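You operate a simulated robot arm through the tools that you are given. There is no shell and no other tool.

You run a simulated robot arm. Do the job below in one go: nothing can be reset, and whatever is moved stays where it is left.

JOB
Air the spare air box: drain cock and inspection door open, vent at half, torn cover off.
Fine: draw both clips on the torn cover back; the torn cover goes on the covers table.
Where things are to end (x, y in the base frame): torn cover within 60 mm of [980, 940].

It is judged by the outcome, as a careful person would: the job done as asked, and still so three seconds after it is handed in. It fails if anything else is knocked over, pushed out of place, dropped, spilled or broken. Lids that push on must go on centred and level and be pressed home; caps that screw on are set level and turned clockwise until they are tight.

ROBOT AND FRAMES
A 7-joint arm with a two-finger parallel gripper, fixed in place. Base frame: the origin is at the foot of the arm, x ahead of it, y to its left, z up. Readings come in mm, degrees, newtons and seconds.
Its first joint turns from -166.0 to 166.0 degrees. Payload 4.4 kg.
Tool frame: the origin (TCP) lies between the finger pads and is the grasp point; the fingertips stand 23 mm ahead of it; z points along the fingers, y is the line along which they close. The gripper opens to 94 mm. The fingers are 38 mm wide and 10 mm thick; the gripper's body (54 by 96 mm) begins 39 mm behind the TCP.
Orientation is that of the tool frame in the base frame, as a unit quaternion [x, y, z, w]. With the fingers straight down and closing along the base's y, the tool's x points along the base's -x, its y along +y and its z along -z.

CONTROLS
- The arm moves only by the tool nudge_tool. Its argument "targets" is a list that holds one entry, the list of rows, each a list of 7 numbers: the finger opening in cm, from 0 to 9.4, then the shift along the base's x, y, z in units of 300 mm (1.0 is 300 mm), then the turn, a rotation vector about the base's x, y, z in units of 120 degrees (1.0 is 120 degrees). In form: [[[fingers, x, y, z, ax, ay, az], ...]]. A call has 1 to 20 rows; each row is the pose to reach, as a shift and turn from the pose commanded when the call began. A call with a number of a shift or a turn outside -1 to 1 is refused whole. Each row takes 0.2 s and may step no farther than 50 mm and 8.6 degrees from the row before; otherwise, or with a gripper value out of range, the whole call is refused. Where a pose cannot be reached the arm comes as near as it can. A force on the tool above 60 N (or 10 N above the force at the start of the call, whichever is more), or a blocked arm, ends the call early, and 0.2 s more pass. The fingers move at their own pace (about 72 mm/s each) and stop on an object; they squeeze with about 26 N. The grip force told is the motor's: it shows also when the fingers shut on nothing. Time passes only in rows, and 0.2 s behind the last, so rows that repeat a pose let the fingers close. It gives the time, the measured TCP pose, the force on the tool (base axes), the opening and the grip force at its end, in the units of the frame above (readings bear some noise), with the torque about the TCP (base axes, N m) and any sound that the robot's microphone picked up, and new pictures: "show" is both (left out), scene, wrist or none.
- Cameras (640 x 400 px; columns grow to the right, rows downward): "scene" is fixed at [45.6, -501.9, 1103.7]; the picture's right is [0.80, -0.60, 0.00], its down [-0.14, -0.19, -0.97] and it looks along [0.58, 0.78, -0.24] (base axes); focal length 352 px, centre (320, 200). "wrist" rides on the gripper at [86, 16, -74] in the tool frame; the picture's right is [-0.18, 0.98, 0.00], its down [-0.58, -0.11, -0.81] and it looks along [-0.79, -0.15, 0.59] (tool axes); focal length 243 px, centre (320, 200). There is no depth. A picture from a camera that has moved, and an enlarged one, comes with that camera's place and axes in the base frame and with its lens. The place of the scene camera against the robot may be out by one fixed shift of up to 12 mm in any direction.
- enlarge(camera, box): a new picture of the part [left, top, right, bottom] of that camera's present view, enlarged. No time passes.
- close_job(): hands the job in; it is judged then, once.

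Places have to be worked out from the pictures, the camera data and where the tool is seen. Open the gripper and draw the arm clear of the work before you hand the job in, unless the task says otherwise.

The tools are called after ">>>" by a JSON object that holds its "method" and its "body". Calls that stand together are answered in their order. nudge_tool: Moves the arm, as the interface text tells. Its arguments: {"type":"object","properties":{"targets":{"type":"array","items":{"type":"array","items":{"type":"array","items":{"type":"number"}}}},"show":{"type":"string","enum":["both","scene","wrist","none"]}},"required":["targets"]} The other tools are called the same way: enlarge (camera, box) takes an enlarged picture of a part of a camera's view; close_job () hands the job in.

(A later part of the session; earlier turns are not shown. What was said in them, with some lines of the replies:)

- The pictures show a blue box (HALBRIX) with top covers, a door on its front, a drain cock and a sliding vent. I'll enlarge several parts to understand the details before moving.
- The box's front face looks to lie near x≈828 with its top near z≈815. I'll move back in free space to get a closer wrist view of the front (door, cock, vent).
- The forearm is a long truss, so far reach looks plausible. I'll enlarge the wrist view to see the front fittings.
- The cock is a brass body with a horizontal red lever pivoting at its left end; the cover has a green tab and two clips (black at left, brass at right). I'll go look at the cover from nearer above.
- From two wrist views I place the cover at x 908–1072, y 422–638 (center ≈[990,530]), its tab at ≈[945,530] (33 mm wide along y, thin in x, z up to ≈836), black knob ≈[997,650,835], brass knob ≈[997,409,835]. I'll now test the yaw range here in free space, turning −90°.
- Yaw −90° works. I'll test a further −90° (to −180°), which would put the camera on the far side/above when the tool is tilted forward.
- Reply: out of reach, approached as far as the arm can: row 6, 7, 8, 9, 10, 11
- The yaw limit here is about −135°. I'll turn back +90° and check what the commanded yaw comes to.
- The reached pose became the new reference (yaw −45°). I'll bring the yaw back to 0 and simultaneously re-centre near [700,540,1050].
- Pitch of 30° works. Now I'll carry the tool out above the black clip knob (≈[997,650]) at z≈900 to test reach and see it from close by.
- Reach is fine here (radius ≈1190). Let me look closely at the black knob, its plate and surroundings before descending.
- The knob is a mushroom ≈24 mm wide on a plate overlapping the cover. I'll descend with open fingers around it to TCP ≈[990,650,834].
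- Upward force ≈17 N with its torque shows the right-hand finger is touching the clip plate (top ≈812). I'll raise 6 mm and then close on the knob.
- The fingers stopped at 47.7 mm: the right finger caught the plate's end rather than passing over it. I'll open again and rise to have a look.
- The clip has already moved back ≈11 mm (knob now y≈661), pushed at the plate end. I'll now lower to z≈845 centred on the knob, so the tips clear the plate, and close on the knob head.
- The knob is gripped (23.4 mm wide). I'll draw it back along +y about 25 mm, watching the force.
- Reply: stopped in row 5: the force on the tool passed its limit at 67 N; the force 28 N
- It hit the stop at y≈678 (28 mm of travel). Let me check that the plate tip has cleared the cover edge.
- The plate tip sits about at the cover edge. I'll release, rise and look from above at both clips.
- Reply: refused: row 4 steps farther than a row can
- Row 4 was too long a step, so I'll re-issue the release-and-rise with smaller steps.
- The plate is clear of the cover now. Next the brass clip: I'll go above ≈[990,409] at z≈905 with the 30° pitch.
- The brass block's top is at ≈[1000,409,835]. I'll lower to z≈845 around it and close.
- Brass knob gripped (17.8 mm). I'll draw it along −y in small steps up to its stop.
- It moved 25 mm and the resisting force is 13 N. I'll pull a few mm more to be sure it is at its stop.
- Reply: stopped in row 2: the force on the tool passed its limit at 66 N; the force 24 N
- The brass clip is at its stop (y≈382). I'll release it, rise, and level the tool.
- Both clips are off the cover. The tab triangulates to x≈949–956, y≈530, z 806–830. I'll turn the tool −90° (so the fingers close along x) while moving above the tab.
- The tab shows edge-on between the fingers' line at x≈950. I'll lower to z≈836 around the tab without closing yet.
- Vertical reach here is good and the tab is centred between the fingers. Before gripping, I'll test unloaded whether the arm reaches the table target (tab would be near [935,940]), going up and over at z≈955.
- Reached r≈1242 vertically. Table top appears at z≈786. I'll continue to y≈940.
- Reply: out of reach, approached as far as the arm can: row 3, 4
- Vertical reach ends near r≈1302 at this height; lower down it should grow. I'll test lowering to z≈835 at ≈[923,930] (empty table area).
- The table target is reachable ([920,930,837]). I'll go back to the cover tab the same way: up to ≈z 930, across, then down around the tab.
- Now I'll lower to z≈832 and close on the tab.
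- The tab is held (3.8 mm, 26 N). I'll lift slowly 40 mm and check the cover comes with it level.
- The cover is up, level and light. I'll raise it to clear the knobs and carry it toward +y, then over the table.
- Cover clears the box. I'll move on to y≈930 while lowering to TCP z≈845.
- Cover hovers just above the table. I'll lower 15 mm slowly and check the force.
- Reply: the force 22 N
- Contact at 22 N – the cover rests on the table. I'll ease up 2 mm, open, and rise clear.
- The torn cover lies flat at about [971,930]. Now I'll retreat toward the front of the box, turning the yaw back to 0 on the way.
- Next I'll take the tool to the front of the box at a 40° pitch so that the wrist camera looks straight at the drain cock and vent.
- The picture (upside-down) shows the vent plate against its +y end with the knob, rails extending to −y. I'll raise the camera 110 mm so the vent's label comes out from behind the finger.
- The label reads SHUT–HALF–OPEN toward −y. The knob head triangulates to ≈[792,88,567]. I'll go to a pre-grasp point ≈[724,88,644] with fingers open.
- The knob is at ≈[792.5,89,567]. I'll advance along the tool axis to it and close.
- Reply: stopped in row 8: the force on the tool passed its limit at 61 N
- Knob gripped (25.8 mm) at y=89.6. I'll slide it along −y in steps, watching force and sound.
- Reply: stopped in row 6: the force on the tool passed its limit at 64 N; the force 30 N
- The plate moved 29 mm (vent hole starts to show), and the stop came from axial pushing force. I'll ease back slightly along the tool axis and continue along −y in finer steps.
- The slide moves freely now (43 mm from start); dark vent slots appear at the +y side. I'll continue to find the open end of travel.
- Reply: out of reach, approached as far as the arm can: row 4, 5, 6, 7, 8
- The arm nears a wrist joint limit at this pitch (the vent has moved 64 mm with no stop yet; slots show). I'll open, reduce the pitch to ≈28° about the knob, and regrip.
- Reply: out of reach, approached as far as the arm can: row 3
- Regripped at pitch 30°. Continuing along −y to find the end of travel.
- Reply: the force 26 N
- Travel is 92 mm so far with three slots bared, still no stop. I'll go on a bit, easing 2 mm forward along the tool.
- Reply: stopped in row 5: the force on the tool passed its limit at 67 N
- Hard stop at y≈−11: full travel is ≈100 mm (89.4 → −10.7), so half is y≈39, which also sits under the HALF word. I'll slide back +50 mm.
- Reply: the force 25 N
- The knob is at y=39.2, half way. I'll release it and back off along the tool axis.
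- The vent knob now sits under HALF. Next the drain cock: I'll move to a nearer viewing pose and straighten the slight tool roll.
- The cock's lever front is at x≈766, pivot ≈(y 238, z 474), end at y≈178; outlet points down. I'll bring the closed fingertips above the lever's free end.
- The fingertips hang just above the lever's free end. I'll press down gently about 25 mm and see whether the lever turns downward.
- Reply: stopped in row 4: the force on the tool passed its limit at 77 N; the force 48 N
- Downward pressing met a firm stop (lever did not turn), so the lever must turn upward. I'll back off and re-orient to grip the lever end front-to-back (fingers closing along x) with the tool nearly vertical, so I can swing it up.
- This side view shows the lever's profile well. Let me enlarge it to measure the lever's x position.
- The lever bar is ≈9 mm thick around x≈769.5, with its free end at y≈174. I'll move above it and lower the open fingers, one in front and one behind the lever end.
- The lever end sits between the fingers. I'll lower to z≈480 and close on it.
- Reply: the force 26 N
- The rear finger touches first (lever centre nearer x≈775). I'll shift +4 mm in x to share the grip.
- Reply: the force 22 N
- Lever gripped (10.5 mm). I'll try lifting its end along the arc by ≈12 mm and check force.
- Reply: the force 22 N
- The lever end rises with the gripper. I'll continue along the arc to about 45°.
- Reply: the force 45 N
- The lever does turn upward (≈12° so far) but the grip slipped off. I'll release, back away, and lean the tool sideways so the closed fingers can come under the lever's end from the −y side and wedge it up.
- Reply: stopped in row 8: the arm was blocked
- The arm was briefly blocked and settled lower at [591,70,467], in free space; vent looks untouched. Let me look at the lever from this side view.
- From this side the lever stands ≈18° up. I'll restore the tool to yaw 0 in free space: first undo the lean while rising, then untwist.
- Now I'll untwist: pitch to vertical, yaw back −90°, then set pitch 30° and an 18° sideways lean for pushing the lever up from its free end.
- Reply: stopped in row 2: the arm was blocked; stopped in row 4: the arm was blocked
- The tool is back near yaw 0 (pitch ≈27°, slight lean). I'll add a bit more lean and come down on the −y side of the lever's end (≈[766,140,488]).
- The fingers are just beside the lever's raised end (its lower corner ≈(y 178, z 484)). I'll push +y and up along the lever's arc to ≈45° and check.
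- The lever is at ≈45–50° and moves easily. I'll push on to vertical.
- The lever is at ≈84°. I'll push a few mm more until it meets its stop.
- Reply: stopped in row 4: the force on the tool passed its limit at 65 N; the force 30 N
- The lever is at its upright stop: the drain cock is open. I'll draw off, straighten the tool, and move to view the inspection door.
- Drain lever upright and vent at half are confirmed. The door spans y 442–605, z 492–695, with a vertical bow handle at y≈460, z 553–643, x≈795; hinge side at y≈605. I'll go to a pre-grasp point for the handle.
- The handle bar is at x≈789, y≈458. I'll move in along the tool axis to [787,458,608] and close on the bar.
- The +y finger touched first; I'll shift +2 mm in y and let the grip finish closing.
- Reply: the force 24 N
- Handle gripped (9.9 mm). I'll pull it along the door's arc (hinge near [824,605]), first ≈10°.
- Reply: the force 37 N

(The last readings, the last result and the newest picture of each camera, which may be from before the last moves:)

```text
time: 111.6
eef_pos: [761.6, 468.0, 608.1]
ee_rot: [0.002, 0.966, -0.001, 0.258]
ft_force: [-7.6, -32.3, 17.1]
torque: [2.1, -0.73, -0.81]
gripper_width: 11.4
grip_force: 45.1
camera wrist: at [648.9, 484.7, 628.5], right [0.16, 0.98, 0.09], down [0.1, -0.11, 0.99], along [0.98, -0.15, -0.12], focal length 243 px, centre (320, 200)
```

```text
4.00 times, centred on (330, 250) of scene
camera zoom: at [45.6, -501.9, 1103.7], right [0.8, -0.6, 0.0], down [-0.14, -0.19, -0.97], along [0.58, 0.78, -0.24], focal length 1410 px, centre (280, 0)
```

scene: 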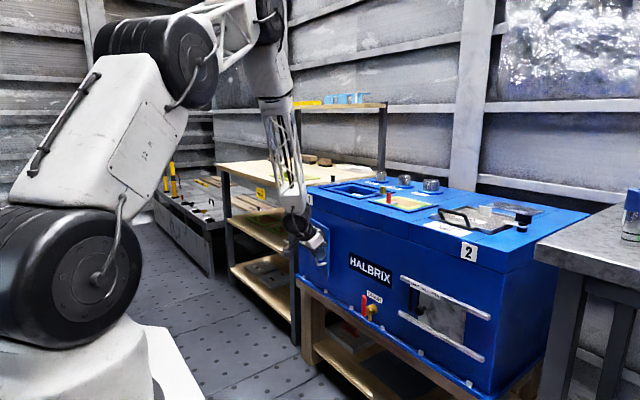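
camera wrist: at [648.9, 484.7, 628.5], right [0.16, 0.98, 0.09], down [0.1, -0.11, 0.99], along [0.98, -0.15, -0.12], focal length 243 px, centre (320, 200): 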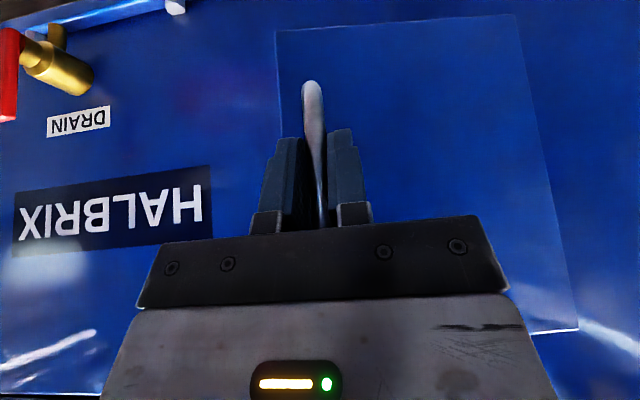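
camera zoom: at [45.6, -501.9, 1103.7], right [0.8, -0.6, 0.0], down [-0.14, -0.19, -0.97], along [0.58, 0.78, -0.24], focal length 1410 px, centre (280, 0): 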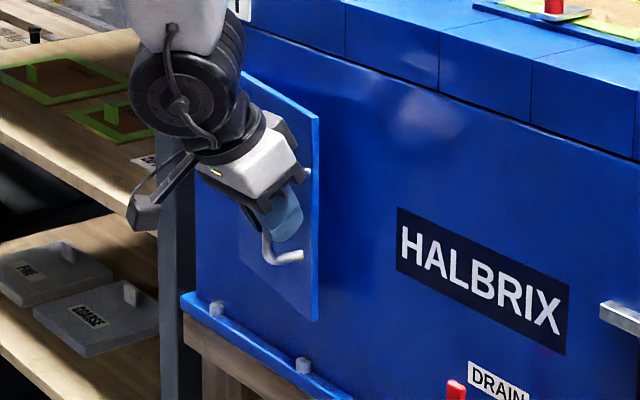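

The door is opening (≈10°), with some sideways force. I'll continue along the arc with slightly less +y motion, to ≈25–30°.

>>> {"method": "nudge_tool", "body": {"targets": [[[0.2, -0.005, -0.006, 0, 0, 0, 0], [0.2, -0.02, -0.001, 0, 0, 0, 0], [0.2, -0.038, 0.008, 0, 0, 0, 0], [0.2, -0.056, 0.018, 0, 0, 0, 0], [0.2, -0.074, 0.03, 0, 0, 0, 0], [0.2, -0.092, 0.043, 0, 0, 0, 0], [0.2, -0.11, 0.056, 0, 0, 0, 0], [0.2, -0.128, 0.072, 0, 0, 0, 0]]]}}

>>> {"method": "enlarge", "body": {"camera": "scene", "box": [280, 200, 380, 300]}}

```text
time: 113.4
eef_pos: [723.6, 489.8, 609.9]
ee_rot: [0.004, 0.966, -0.001, 0.257]
ft_force: [-15.5, -21.2, 18.8]
torque: [2.56, -0.84, -0.44]
gripper_width: 12.9
grip_force: 44.9
camera wrist: at [610.5, 506.6, 629.0], right [0.17, 0.98, 0.09], down [0.1, -0.11, 0.99], along [0.98, -0.15, -0.12], focal length 243 px, centre (320, 200)
```

scene: 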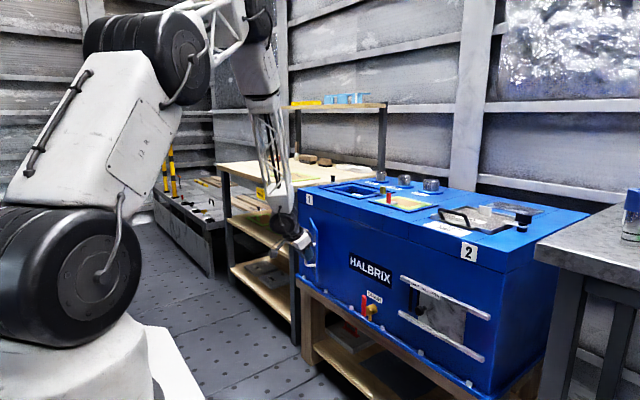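
wrist: 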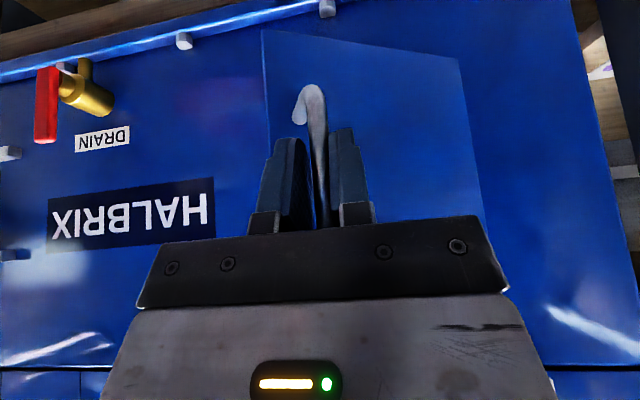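

```text
4.00 times, centred on (330, 250) of scene
camera zoom: at [45.6, -501.9, 1103.7], right [0.8, -0.6, 0.0], down [-0.14, -0.19, -0.97], along [0.58, 0.78, -0.24], focal length 1410 px, centre (280, 0)
```

zoom: 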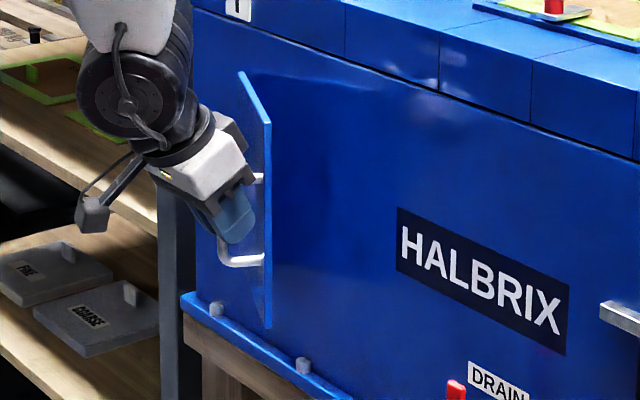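

The door is ≈28° open. I'll now let go of the handle, back off up and away, and then push the door from its inner side from above.

>>> {"method": "nudge_tool", "body": {"targets": [[[2.5, 0, 0, 0, 0, 0, 0], [4.5, 0, 0, 0, 0, 0, 0], [5.0, 0, 0, 0, 0, 0, 0], [5.0, -0.05, 0, 0.087, 0, 0, 0], [5.0, -0.11, 0, 0.19, 0, 0, 0], [5.0, -0.17, 0, 0.3, 0, 0, 0], [5.0, -0.23, -0.02, 0.43, 0, 0, 0], [4.0, -0.25, -0.04, 0.57, 0, 0, 0]]]}}

>>> {"method": "enlarge", "body": {"camera": "wrist", "box": [220, 0, 520, 200]}}

>>> {"method": "enlarge", "body": {"camera": "scene", "box": [270, 190, 390, 300]}}

```text
time: 115.2
eef_pos: [648.8, 478.5, 780.5]
ee_rot: [0.002, 0.966, -0.001, 0.258]
ft_force: [0.0, -0.3, -0.5]
torque: [0.0, -0.02, 0.01]
gripper_width: 40.1
grip_force: 0.1
camera wrist: at [536.7, 494.9, 800.2], right [0.16, 0.98, 0.09], down [0.1, -0.11, 0.99], along [0.98, -0.15, -0.12], focal length 243 px, centre (320, 200)
```

scene: 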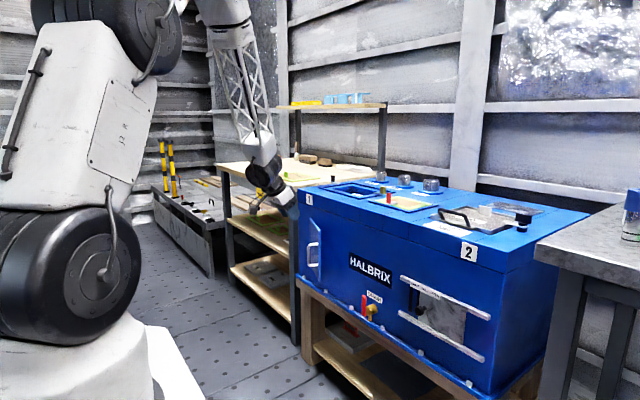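
wrist: 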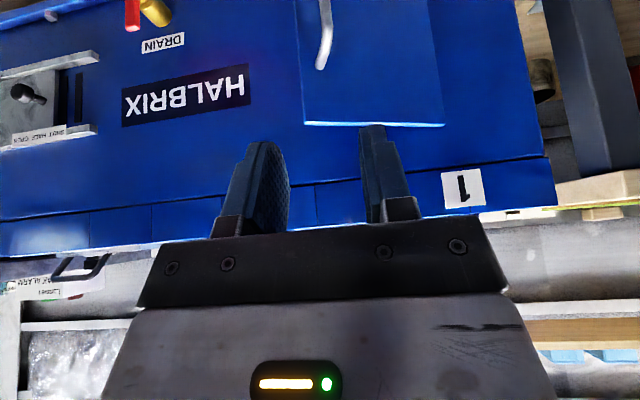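

```text
2.00 times, centred on (370, 100) of wrist
camera zoom: at [536.7, 494.9, 800.2], right [0.16, 0.98, 0.09], down [0.1, -0.11, 0.99], along [0.98, -0.15, -0.12], focal length 485 px, centre (220, 400)
```

zoom: 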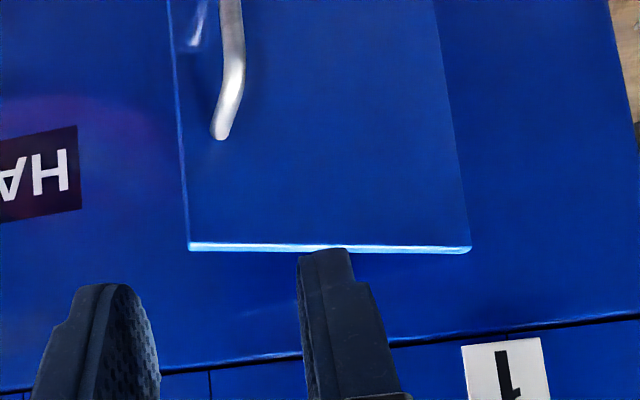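

```text
3.64 times, centred on (330, 245) of scene
camera zoom: at [45.6, -501.9, 1103.7], right [0.8, -0.6, 0.0], down [-0.14, -0.19, -0.97], along [0.58, 0.78, -0.24], focal length 1282 px, centre (284, 36)
```

zoom: 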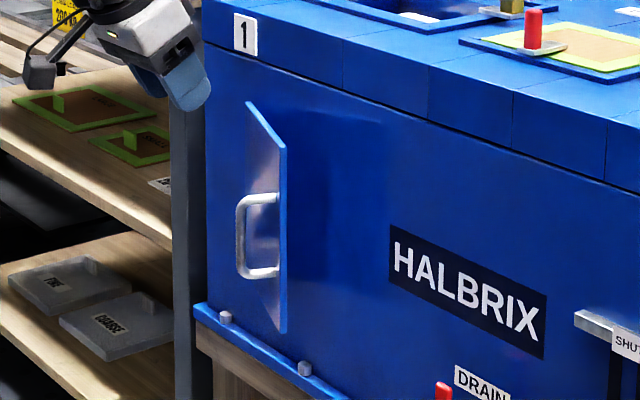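

The door stands ≈22° open by itself (free edge ≈[762,452]). I'll close the fingers, change to 15° pitch here in free space, and then go above the gap behind the free edge.

>>> {"method": "nudge_tool", "body": {"targets": [[[2.0, 0, -0.03, 0.05, 0, 0.03, 0], [0.0, 0, -0.06, 0.1, 0, 0.065, 0], [0.0, 0.03, -0.1, 0.13, 0, 0.1, 0], [0.0, 0.06, -0.14, 0.13, 0, 0.125, 0]]]}}

```text
time: 116.2
eef_pos: [664.1, 437.9, 818.3]
ee_rot: [0.003, 0.992, -0.002, 0.13]
ft_force: [-0.6, 0.9, 0.0]
torque: [0.0, -0.02, 0.0]
gripper_width: 0.1
grip_force: 26.0
camera wrist: at [561.6, 453.6, 866.4], right [0.18, 0.98, 0.05], down [0.35, -0.11, 0.93], along [0.92, -0.15, -0.37], focal length 243 px, centre (320, 200)
```

scene: 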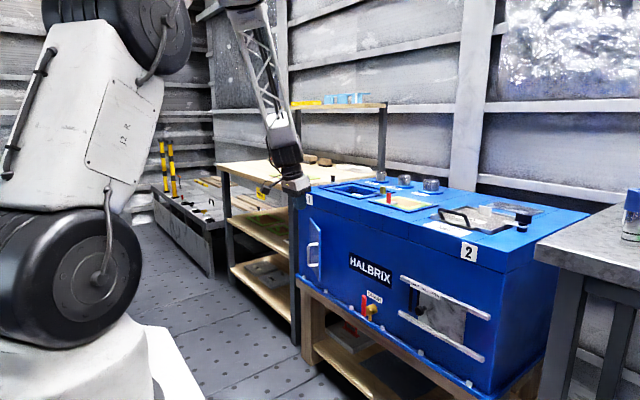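
wrist: 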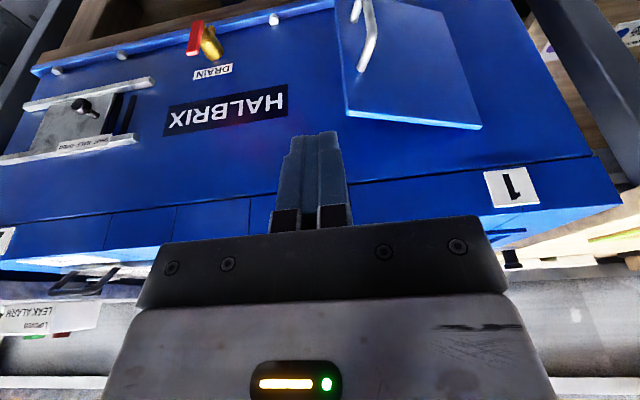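

Door top corners compute to free (762,453) and hinge (823,602). I'll lower the closed fingers just beyond the free edge, behind the door plane, at ≈[795,422,672].

>>> {"method": "nudge_tool", "body": {"targets": [[[0.0, 0.14, -0.02, -0.02, 0, 0, 0], [0.0, 0.28, -0.04, -0.07, 0, 0, 0], [0.0, 0.39, -0.053, -0.16, 0, 0, 0], [0.0, 0.435, -0.053, -0.28, 0, 0, 0], [0.0, 0.435, -0.053, -0.4, 0, 0, 0], [0.0, 0.435, -0.053, -0.487, 0, 0, 0]]]}}

>>> {"method": "enlarge", "body": {"camera": "wrist", "box": [220, 40, 520, 240]}}

>>> {"method": "enlarge", "body": {"camera": "scene", "box": [270, 150, 400, 290]}}

```text
time: 117.2
eef_pos: [797.8, 423.7, 744.3]
ee_rot: [0.003, 0.991, 0.0, 0.132]
ft_force: [-14.4, 0.1, 27.3]
torque: [-0.41, -1.56, -0.25]
gripper_width: 0.0
grip_force: 25.7
stopped in row 5: the force on the tool passed its limit at 290 N (the readings are from after the stop); the commanded pose is now the measured one
camera wrist: at [694.0, 438.9, 792.9], right [0.18, 0.98, 0.05], down [0.35, -0.11, 0.93], along [0.92, -0.15, -0.36], focal length 243 px, centre (320, 200)
```

scene: 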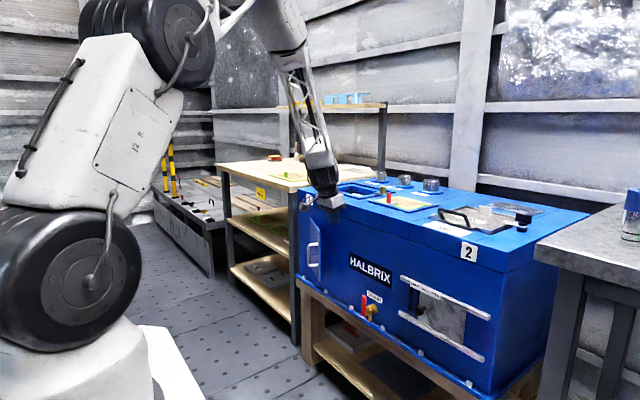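
wrist: 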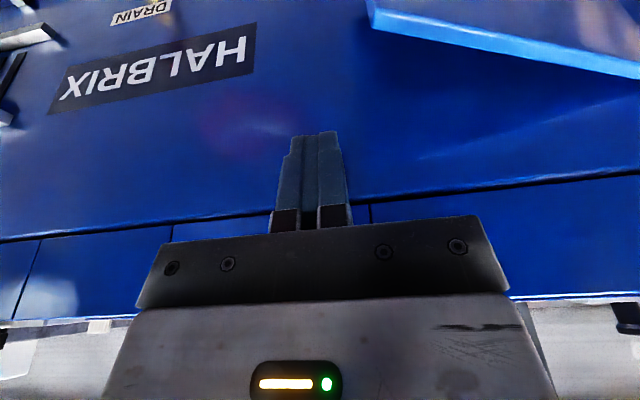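

```text
2.00 times, centred on (370, 140) of wrist
camera zoom: at [694.0, 438.9, 792.9], right [0.18, 0.98, 0.05], down [0.35, -0.11, 0.93], along [0.92, -0.15, -0.36], focal length 485 px, centre (220, 320)
```

zoom: 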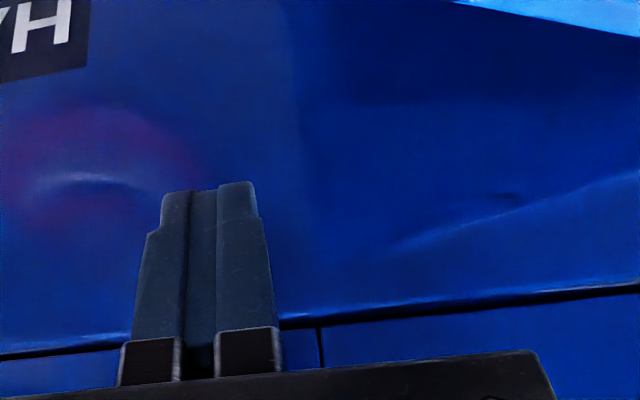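

```text
2.86 times, centred on (335, 220) of scene
camera zoom: at [45.6, -501.9, 1103.7], right [0.8, -0.6, 0.0], down [-0.14, -0.19, -0.97], along [0.58, 0.78, -0.24], focal length 1007 px, centre (277, 143)
```

zoom: 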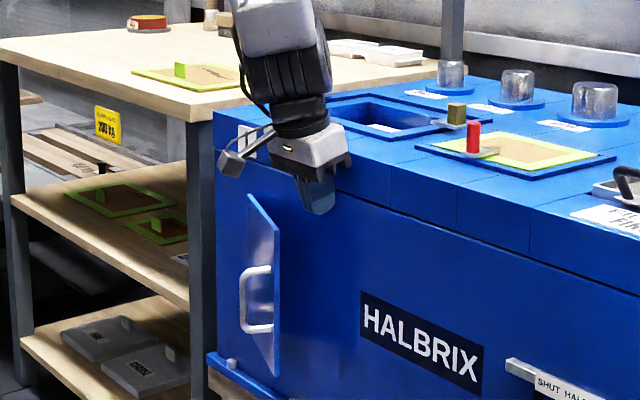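

A hard contact: the fingertip met the body's ledge (its face is nearer, x≈815). The box has not shifted. I'll lift off at once and move a bit away from the box.

>>> {"method": "nudge_tool", "body": {"targets": [[[0.0, -0.02, 0, 0.04, 0, 0, 0], [0.0, -0.06, 0, 0.1, 0, 0, 0], [0.0, -0.08, 0, 0.15, 0, 0, 0]]]}}

>>> {"method": "enlarge", "body": {"camera": "wrist", "box": [220, 0, 640, 240]}}

>>> {"method": "enlarge", "body": {"camera": "scene", "box": [290, 160, 450, 260]}}

```text
time: 118.0
eef_pos: [774.4, 422.8, 788.2]
ee_rot: [0.002, 0.991, -0.001, 0.131]
ft_force: [-0.3, -0.5, -0.9]
torque: [0.02, -0.02, 0.0]
gripper_width: 0.1
grip_force: 26.2
camera wrist: at [670.0, 439.2, 836.0], right [0.18, 0.98, 0.05], down [0.35, -0.11, 0.93], along [0.92, -0.15, -0.37], focal length 243 px, centre (320, 200)
```

scene: 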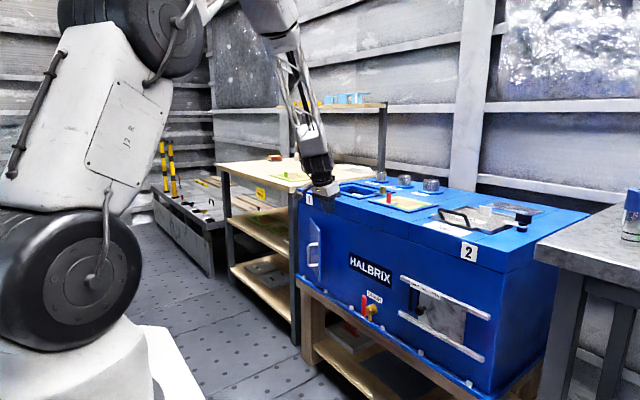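
wrist: 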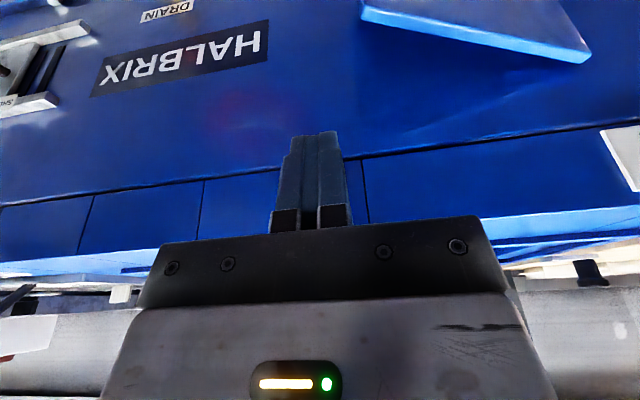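

```text
1.52 times, centred on (430, 120) of wrist
camera zoom: at [670.0, 439.2, 836.0], right [0.18, 0.98, 0.05], down [0.35, -0.11, 0.93], along [0.92, -0.15, -0.37], focal length 370 px, centre (152, 322)
```

zoom: 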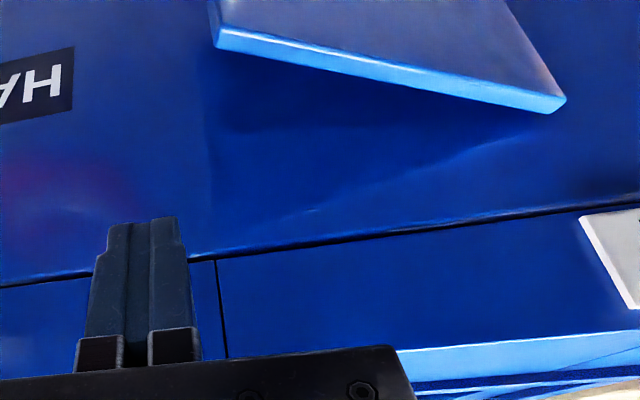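

```text
4.00 times, centred on (370, 210) of scene
camera zoom: at [45.6, -501.9, 1103.7], right [0.8, -0.6, 0.0], down [-0.14, -0.19, -0.97], along [0.58, 0.78, -0.24], focal length 1410 px, centre (120, 160)
```

zoom: 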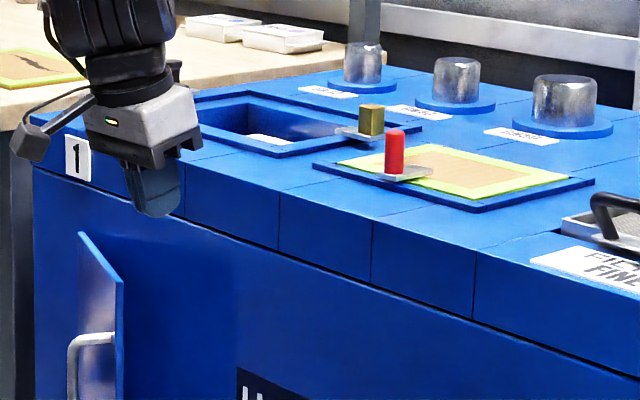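

Everything is in place; the open door's inner face runs from (763,453) to (823,600). I'll lower the fingertips beside the free edge at x≈788 (clear of the body) to z≈698.

>>> {"method": "nudge_tool", "body": {"targets": [[[0.0, 0.045, 0.007, -0.08, 0, 0, 0], [0.0, 0.045, 0.007, -0.16, 0, 0, 0], [0.0, 0.045, 0.007, -0.23, 0, 0, 0], [0.0, 0.045, 0.007, -0.3, 0, 0, 0]]], "show": "none"}}

```text
time: 119.0
eef_pos: [786.1, 425.1, 697.6]
ee_rot: [0.002, 0.991, 0.0, 0.131]
ft_force: [-0.8, 0.9, 0.1]
torque: [-0.03, 0.05, 0.01]
gripper_width: 0.1
grip_force: 25.9
```

No contact. Now I'll slide +y behind the door's free edge to y≈458.

>>> {"method": "nudge_tool", "body": {"targets": [[[0.0, 0.003, 0.03, 0, 0, 0, 0], [0.0, 0.005, 0.06, 0, 0, 0, 0], [0.0, 0.005, 0.09, 0, 0, 0, 0], [0.0, 0.005, 0.11, 0, 0, 0, 0]]]}}

>>> {"method": "enlarge", "body": {"camera": "wrist", "box": [220, 0, 520, 220]}}

```text
time: 120.0
eef_pos: [787.9, 457.2, 697.5]
ee_rot: [0.003, 0.991, 0.0, 0.132]
ft_force: [-0.5, -0.5, 0.5]
torque: [0.01, 0.01, -0.01]
gripper_width: 0.0
grip_force: 26.4
camera wrist: at [684.8, 474.1, 746.1], right [0.18, 0.98, 0.05], down [0.35, -0.11, 0.93], along [0.92, -0.15, -0.36], focal length 243 px, centre (320, 200)
```

scene: 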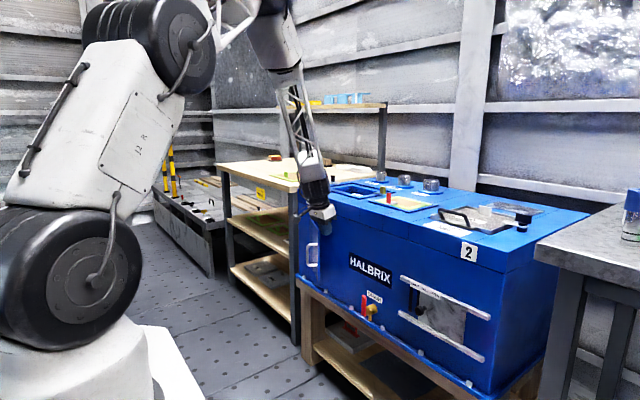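
wrist: 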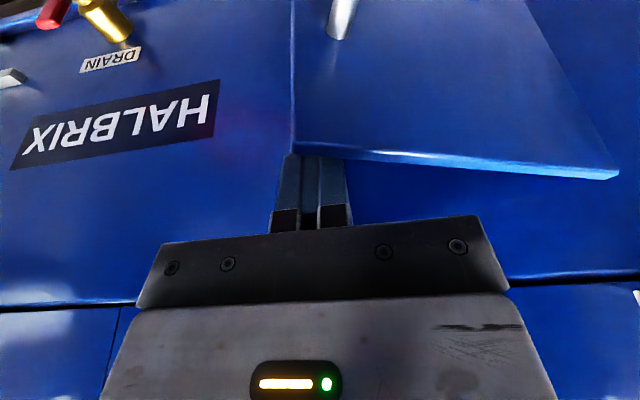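

```text
1.82 times, centred on (370, 110) of wrist
camera zoom: at [684.8, 474.1, 746.1], right [0.18, 0.98, 0.05], down [0.35, -0.11, 0.93], along [0.92, -0.15, -0.36], focal length 441 px, centre (229, 364)
```

zoom: 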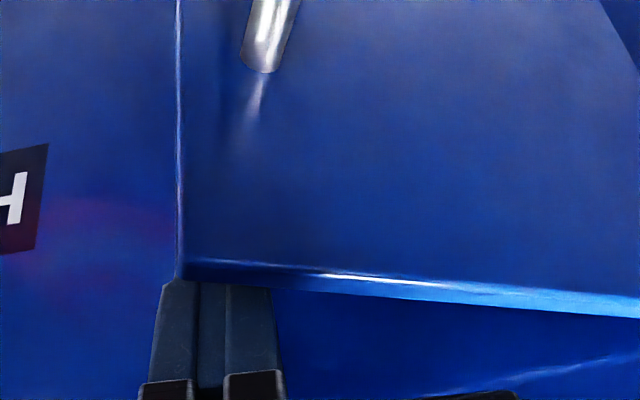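

The fingers are behind the door now. I'll push it outward along its swing to ≈45°.

>>> {"method": "nudge_tool", "body": {"targets": [[[0.0, -0.017, 0.023, -0.005, 0, 0, 0], [0.0, -0.053, 0.04, -0.01, 0, 0, 0], [0.0, -0.088, 0.057, -0.015, 0, 0, 0], [0.0, -0.12, 0.083, -0.02, 0, 0, 0], [0.0, -0.149, 0.109, -0.025, 0, 0, 0]]]}}

```text
time: 121.2
eef_pos: [744.3, 489.2, 691.5]
ee_rot: [0.003, 0.991, -0.001, 0.131]
ft_force: [0.0, -0.4, -0.7]
torque: [0.0, 0.04, 0.02]
gripper_width: 0.0
grip_force: 26.0
camera wrist: at [639.6, 506.4, 738.8], right [0.18, 0.98, 0.05], down [0.35, -0.11, 0.93], along [0.92, -0.15, -0.36], focal length 243 px, centre (320, 200)
```

scene: 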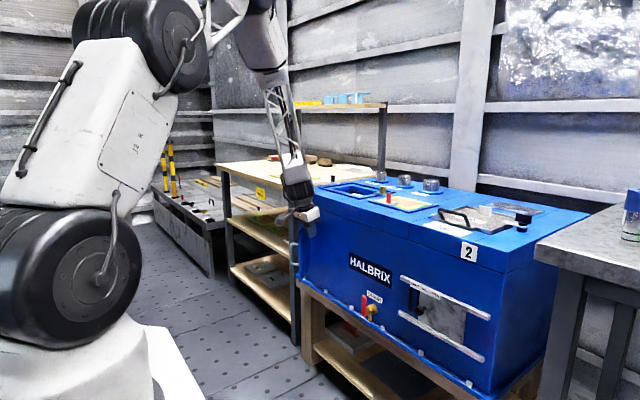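
wrist: 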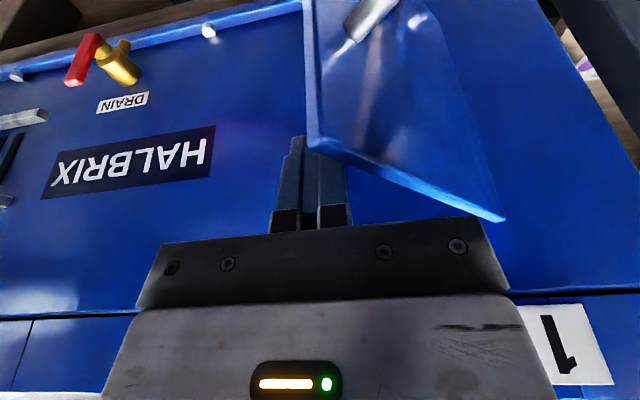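

The door swings freely. I'll continue the push to about 90°.

>>> {"method": "nudge_tool", "body": {"targets": [[[0.0, -0.028, 0.03, 0, 0, 0, 0], [0.0, -0.054, 0.063, 0, 0, 0, 0], [0.0, -0.073, 0.097, 0, 0, 0, 0], [0.0, -0.091, 0.132, 0, 0, 0, 0], [0.0, -0.108, 0.167, 0, 0, 0, 0], [0.0, -0.123, 0.202, 0, 0, 0, 0], [0.0, -0.133, 0.24, 0, 0, 0, 0], [0.0, -0.139, 0.278, 0, 0, 0, 0], [0.0, -0.141, 0.305, 0, 0, 0, 0], [0.0, -0.142, 0.325, 0, 0, 0, 0]]]}}

>>> {"method": "enlarge", "body": {"camera": "scene", "box": [260, 150, 400, 290]}}

```text
time: 123.4
eef_pos: [700.3, 586.6, 689.8]
ee_rot: [0.002, 0.991, -0.001, 0.131]
ft_force: [0.7, 0.0, 0.0]
torque: [-0.01, 0.02, 0.01]
gripper_width: 0.0
grip_force: 26.3
camera wrist: at [597.4, 603.2, 738.0], right [0.18, 0.98, 0.05], down [0.35, -0.11, 0.93], along [0.92, -0.15, -0.36], focal length 243 px, centre (320, 200)
```

scene: 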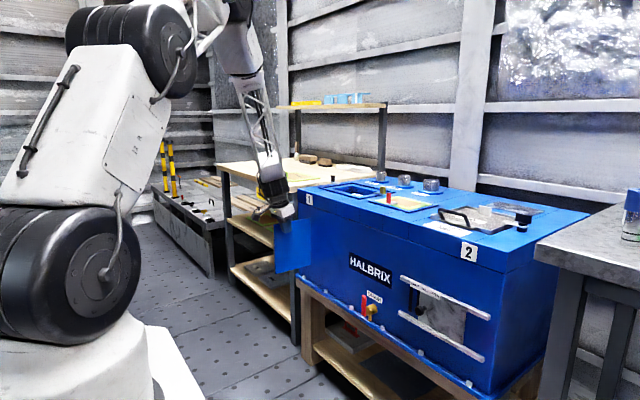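
wrist: 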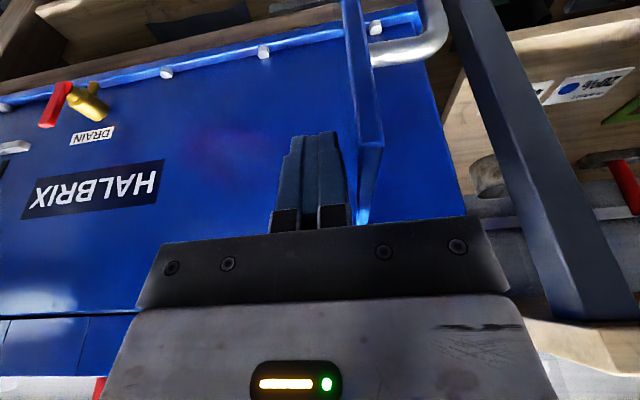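

```text
2.86 times, centred on (330, 220) of scene
camera zoom: at [45.6, -501.9, 1103.7], right [0.8, -0.6, 0.0], down [-0.14, -0.19, -0.97], along [0.58, 0.78, -0.24], focal length 1007 px, centre (291, 143)
```

zoom: 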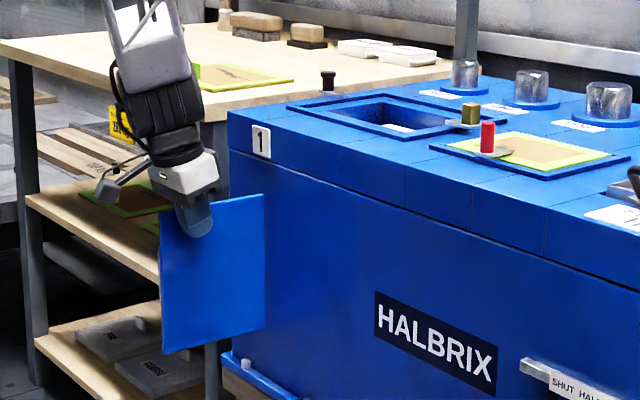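

The door stands at about 90°. I'll push it a little farther (≈100–105°) for a clear opening, watching for its stop.

>>> {"method": "nudge_tool", "body": {"targets": [[[0.0, 0.005, 0.02, 0, 0, 0, 0], [0.0, 0.01, 0.04, 0, 0, 0, 0], [0.0, 0.015, 0.06, 0, 0, 0, 0]]]}}

```text
time: 124.2
eef_pos: [704.9, 605.3, 689.9]
ee_rot: [0.002, 0.991, 0.0, 0.131]
ft_force: [0.1, 0.4, 0.1]
torque: [-0.02, 0.0, -0.01]
gripper_width: 0.0
grip_force: 25.8
camera wrist: at [601.3, 621.9, 738.5], right [0.18, 0.98, 0.05], down [0.35, -0.11, 0.93], along [0.92, -0.15, -0.36], focal length 243 px, centre (320, 200)
```

scene: 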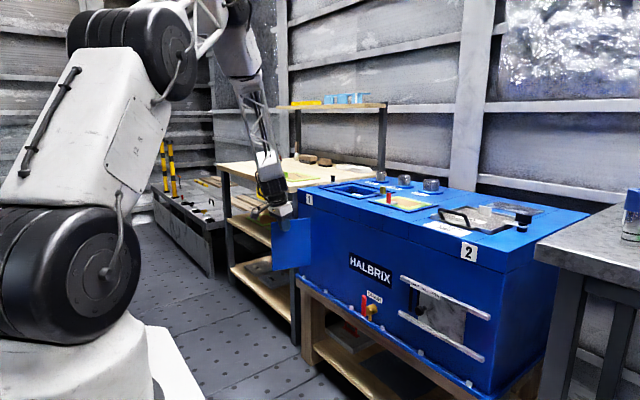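
wrist: 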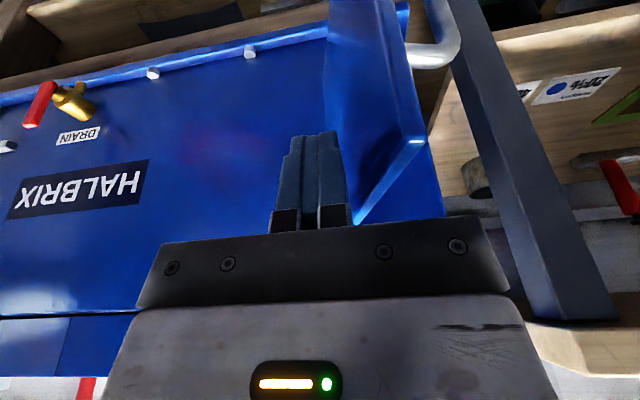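

The door is at ≈100°. I'll draw the tool away from it, rise, open the gripper and check everything.

>>> {"method": "nudge_tool", "body": {"targets": [[[0.0, -0.02, -0.08, 0.02, 0, 0, 0], [0.0, -0.06, -0.16, 0.1, 0, 0, 0], [1.0, -0.12, -0.2, 0.22, 0, 0, 0], [3.0, -0.2, -0.22, 0.34, 0, 0, 0], [5.0, -0.3, -0.24, 0.45, 0, 0, 0], [6.0, -0.4, -0.24, 0.56, 0, 0, 0], [6.0, -0.5, -0.24, 0.67, 0, 0, 0], [6.0, -0.6, -0.24, 0.78, 0, 0, 0]]]}}

>>> {"method": "enlarge", "body": {"camera": "scene", "box": [200, 130, 400, 290]}}

>>> {"method": "enlarge", "body": {"camera": "scene", "box": [340, 240, 500, 360]}}

>>> {"method": "enlarge", "body": {"camera": "wrist", "box": [60, 0, 640, 240]}}

```text
time: 126.0
eef_pos: [523.8, 530.8, 924.0]
ee_rot: [0.003, 0.991, -0.002, 0.131]
ft_force: [-0.1, 0.4, 0.4]
torque: [0.01, -0.01, -0.02]
gripper_width: 60.2
grip_force: 0.0
camera wrist: at [421.3, 548.5, 971.7], right [0.18, 0.98, 0.05], down [0.35, -0.11, 0.93], along [0.92, -0.15, -0.37], focal length 243 px, centre (320, 200)
```

scene: 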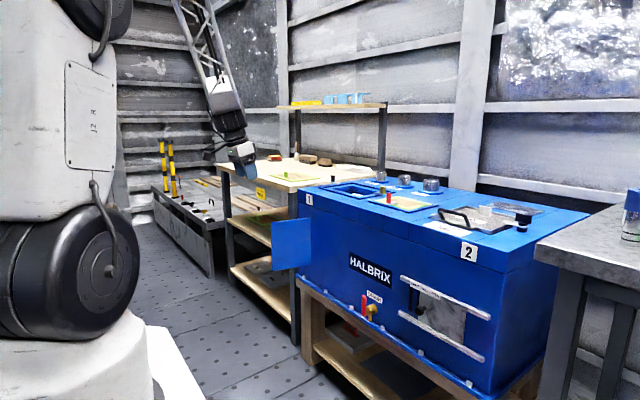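
wrist: 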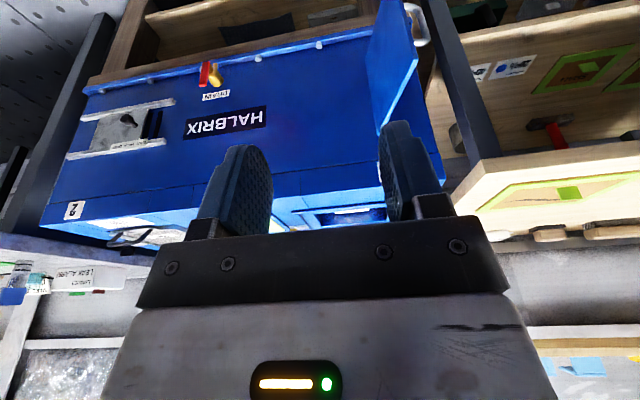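

```text
2.50 times, centred on (300, 210) of scene
camera zoom: at [45.6, -501.9, 1103.7], right [0.8, -0.6, 0.0], down [-0.14, -0.19, -0.97], along [0.58, 0.78, -0.24], focal length 881 px, centre (370, 175)
```

zoom: 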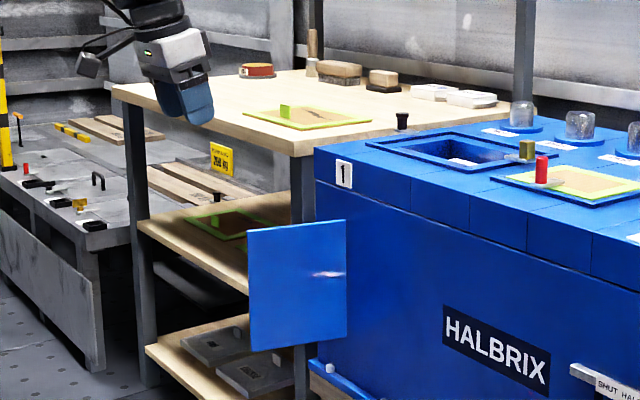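

```text
3.33 times, centred on (420, 300) of scene
camera zoom: at [45.6, -501.9, 1103.7], right [0.8, -0.6, 0.0], down [-0.14, -0.19, -0.97], along [0.58, 0.78, -0.24], focal length 1175 px, centre (-13, -133)
```

zoom: 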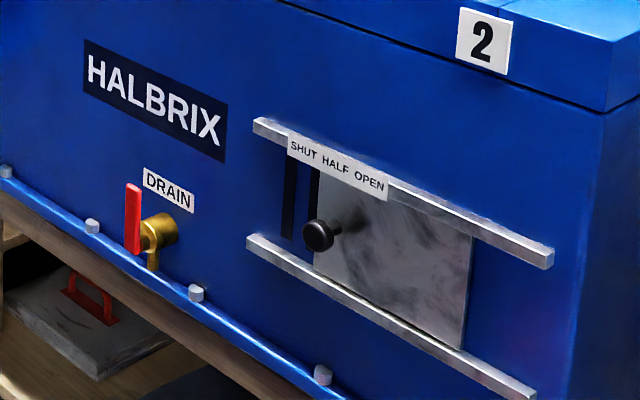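

```text
1.10 times, centred on (350, 120) of wrist
camera zoom: at [421.3, 548.5, 971.7], right [0.18, 0.98, 0.05], down [0.35, -0.11, 0.93], along [0.92, -0.15, -0.37], focal length 268 px, centre (287, 288)
```

zoom: 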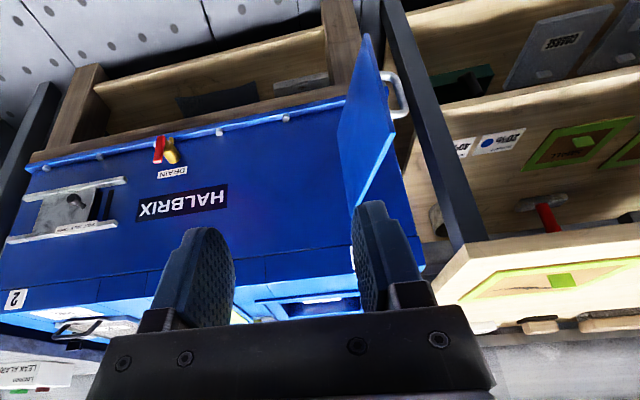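

Everything matches the job. The drain lever is upright at its stop and the vent knob is under HALF. The door is open about 100°, both clips are drawn back, and the torn cover lies flat near [971,930]. The gripper is open and clear of the work, so I'm handing in.

>>> {"method": "close_job", "body": {}}

```text
The job is handed in.
```

The spare air box is airing as asked, and the job is handed in; I had no result back from the judging.

- **Drain cock:** open. The lever turned up from horizontal to its upright stop, in line with the outlet.
- **Inspection door:** open to about 100° and staying there.
- **Vent:** at half. I found the full travel was about 100 mm and set the knob 50 mm from the open stop, under the HALF mark.
- **Torn cover:** off and lying flat on the covers table at about [971, 930], roughly 13 mm from the target.
- **Clips:** both drawn back to their stops, clear of the cover opening.

There was one hard contact. While getting behind the door, the fingertips pressed onto the ledge along the top of the box's body, with a peak of 290 N. I compared the pictures before and after: the box had not moved, and I saw no damage.

The gripper is open, and the arm is drawn back clear of the work.
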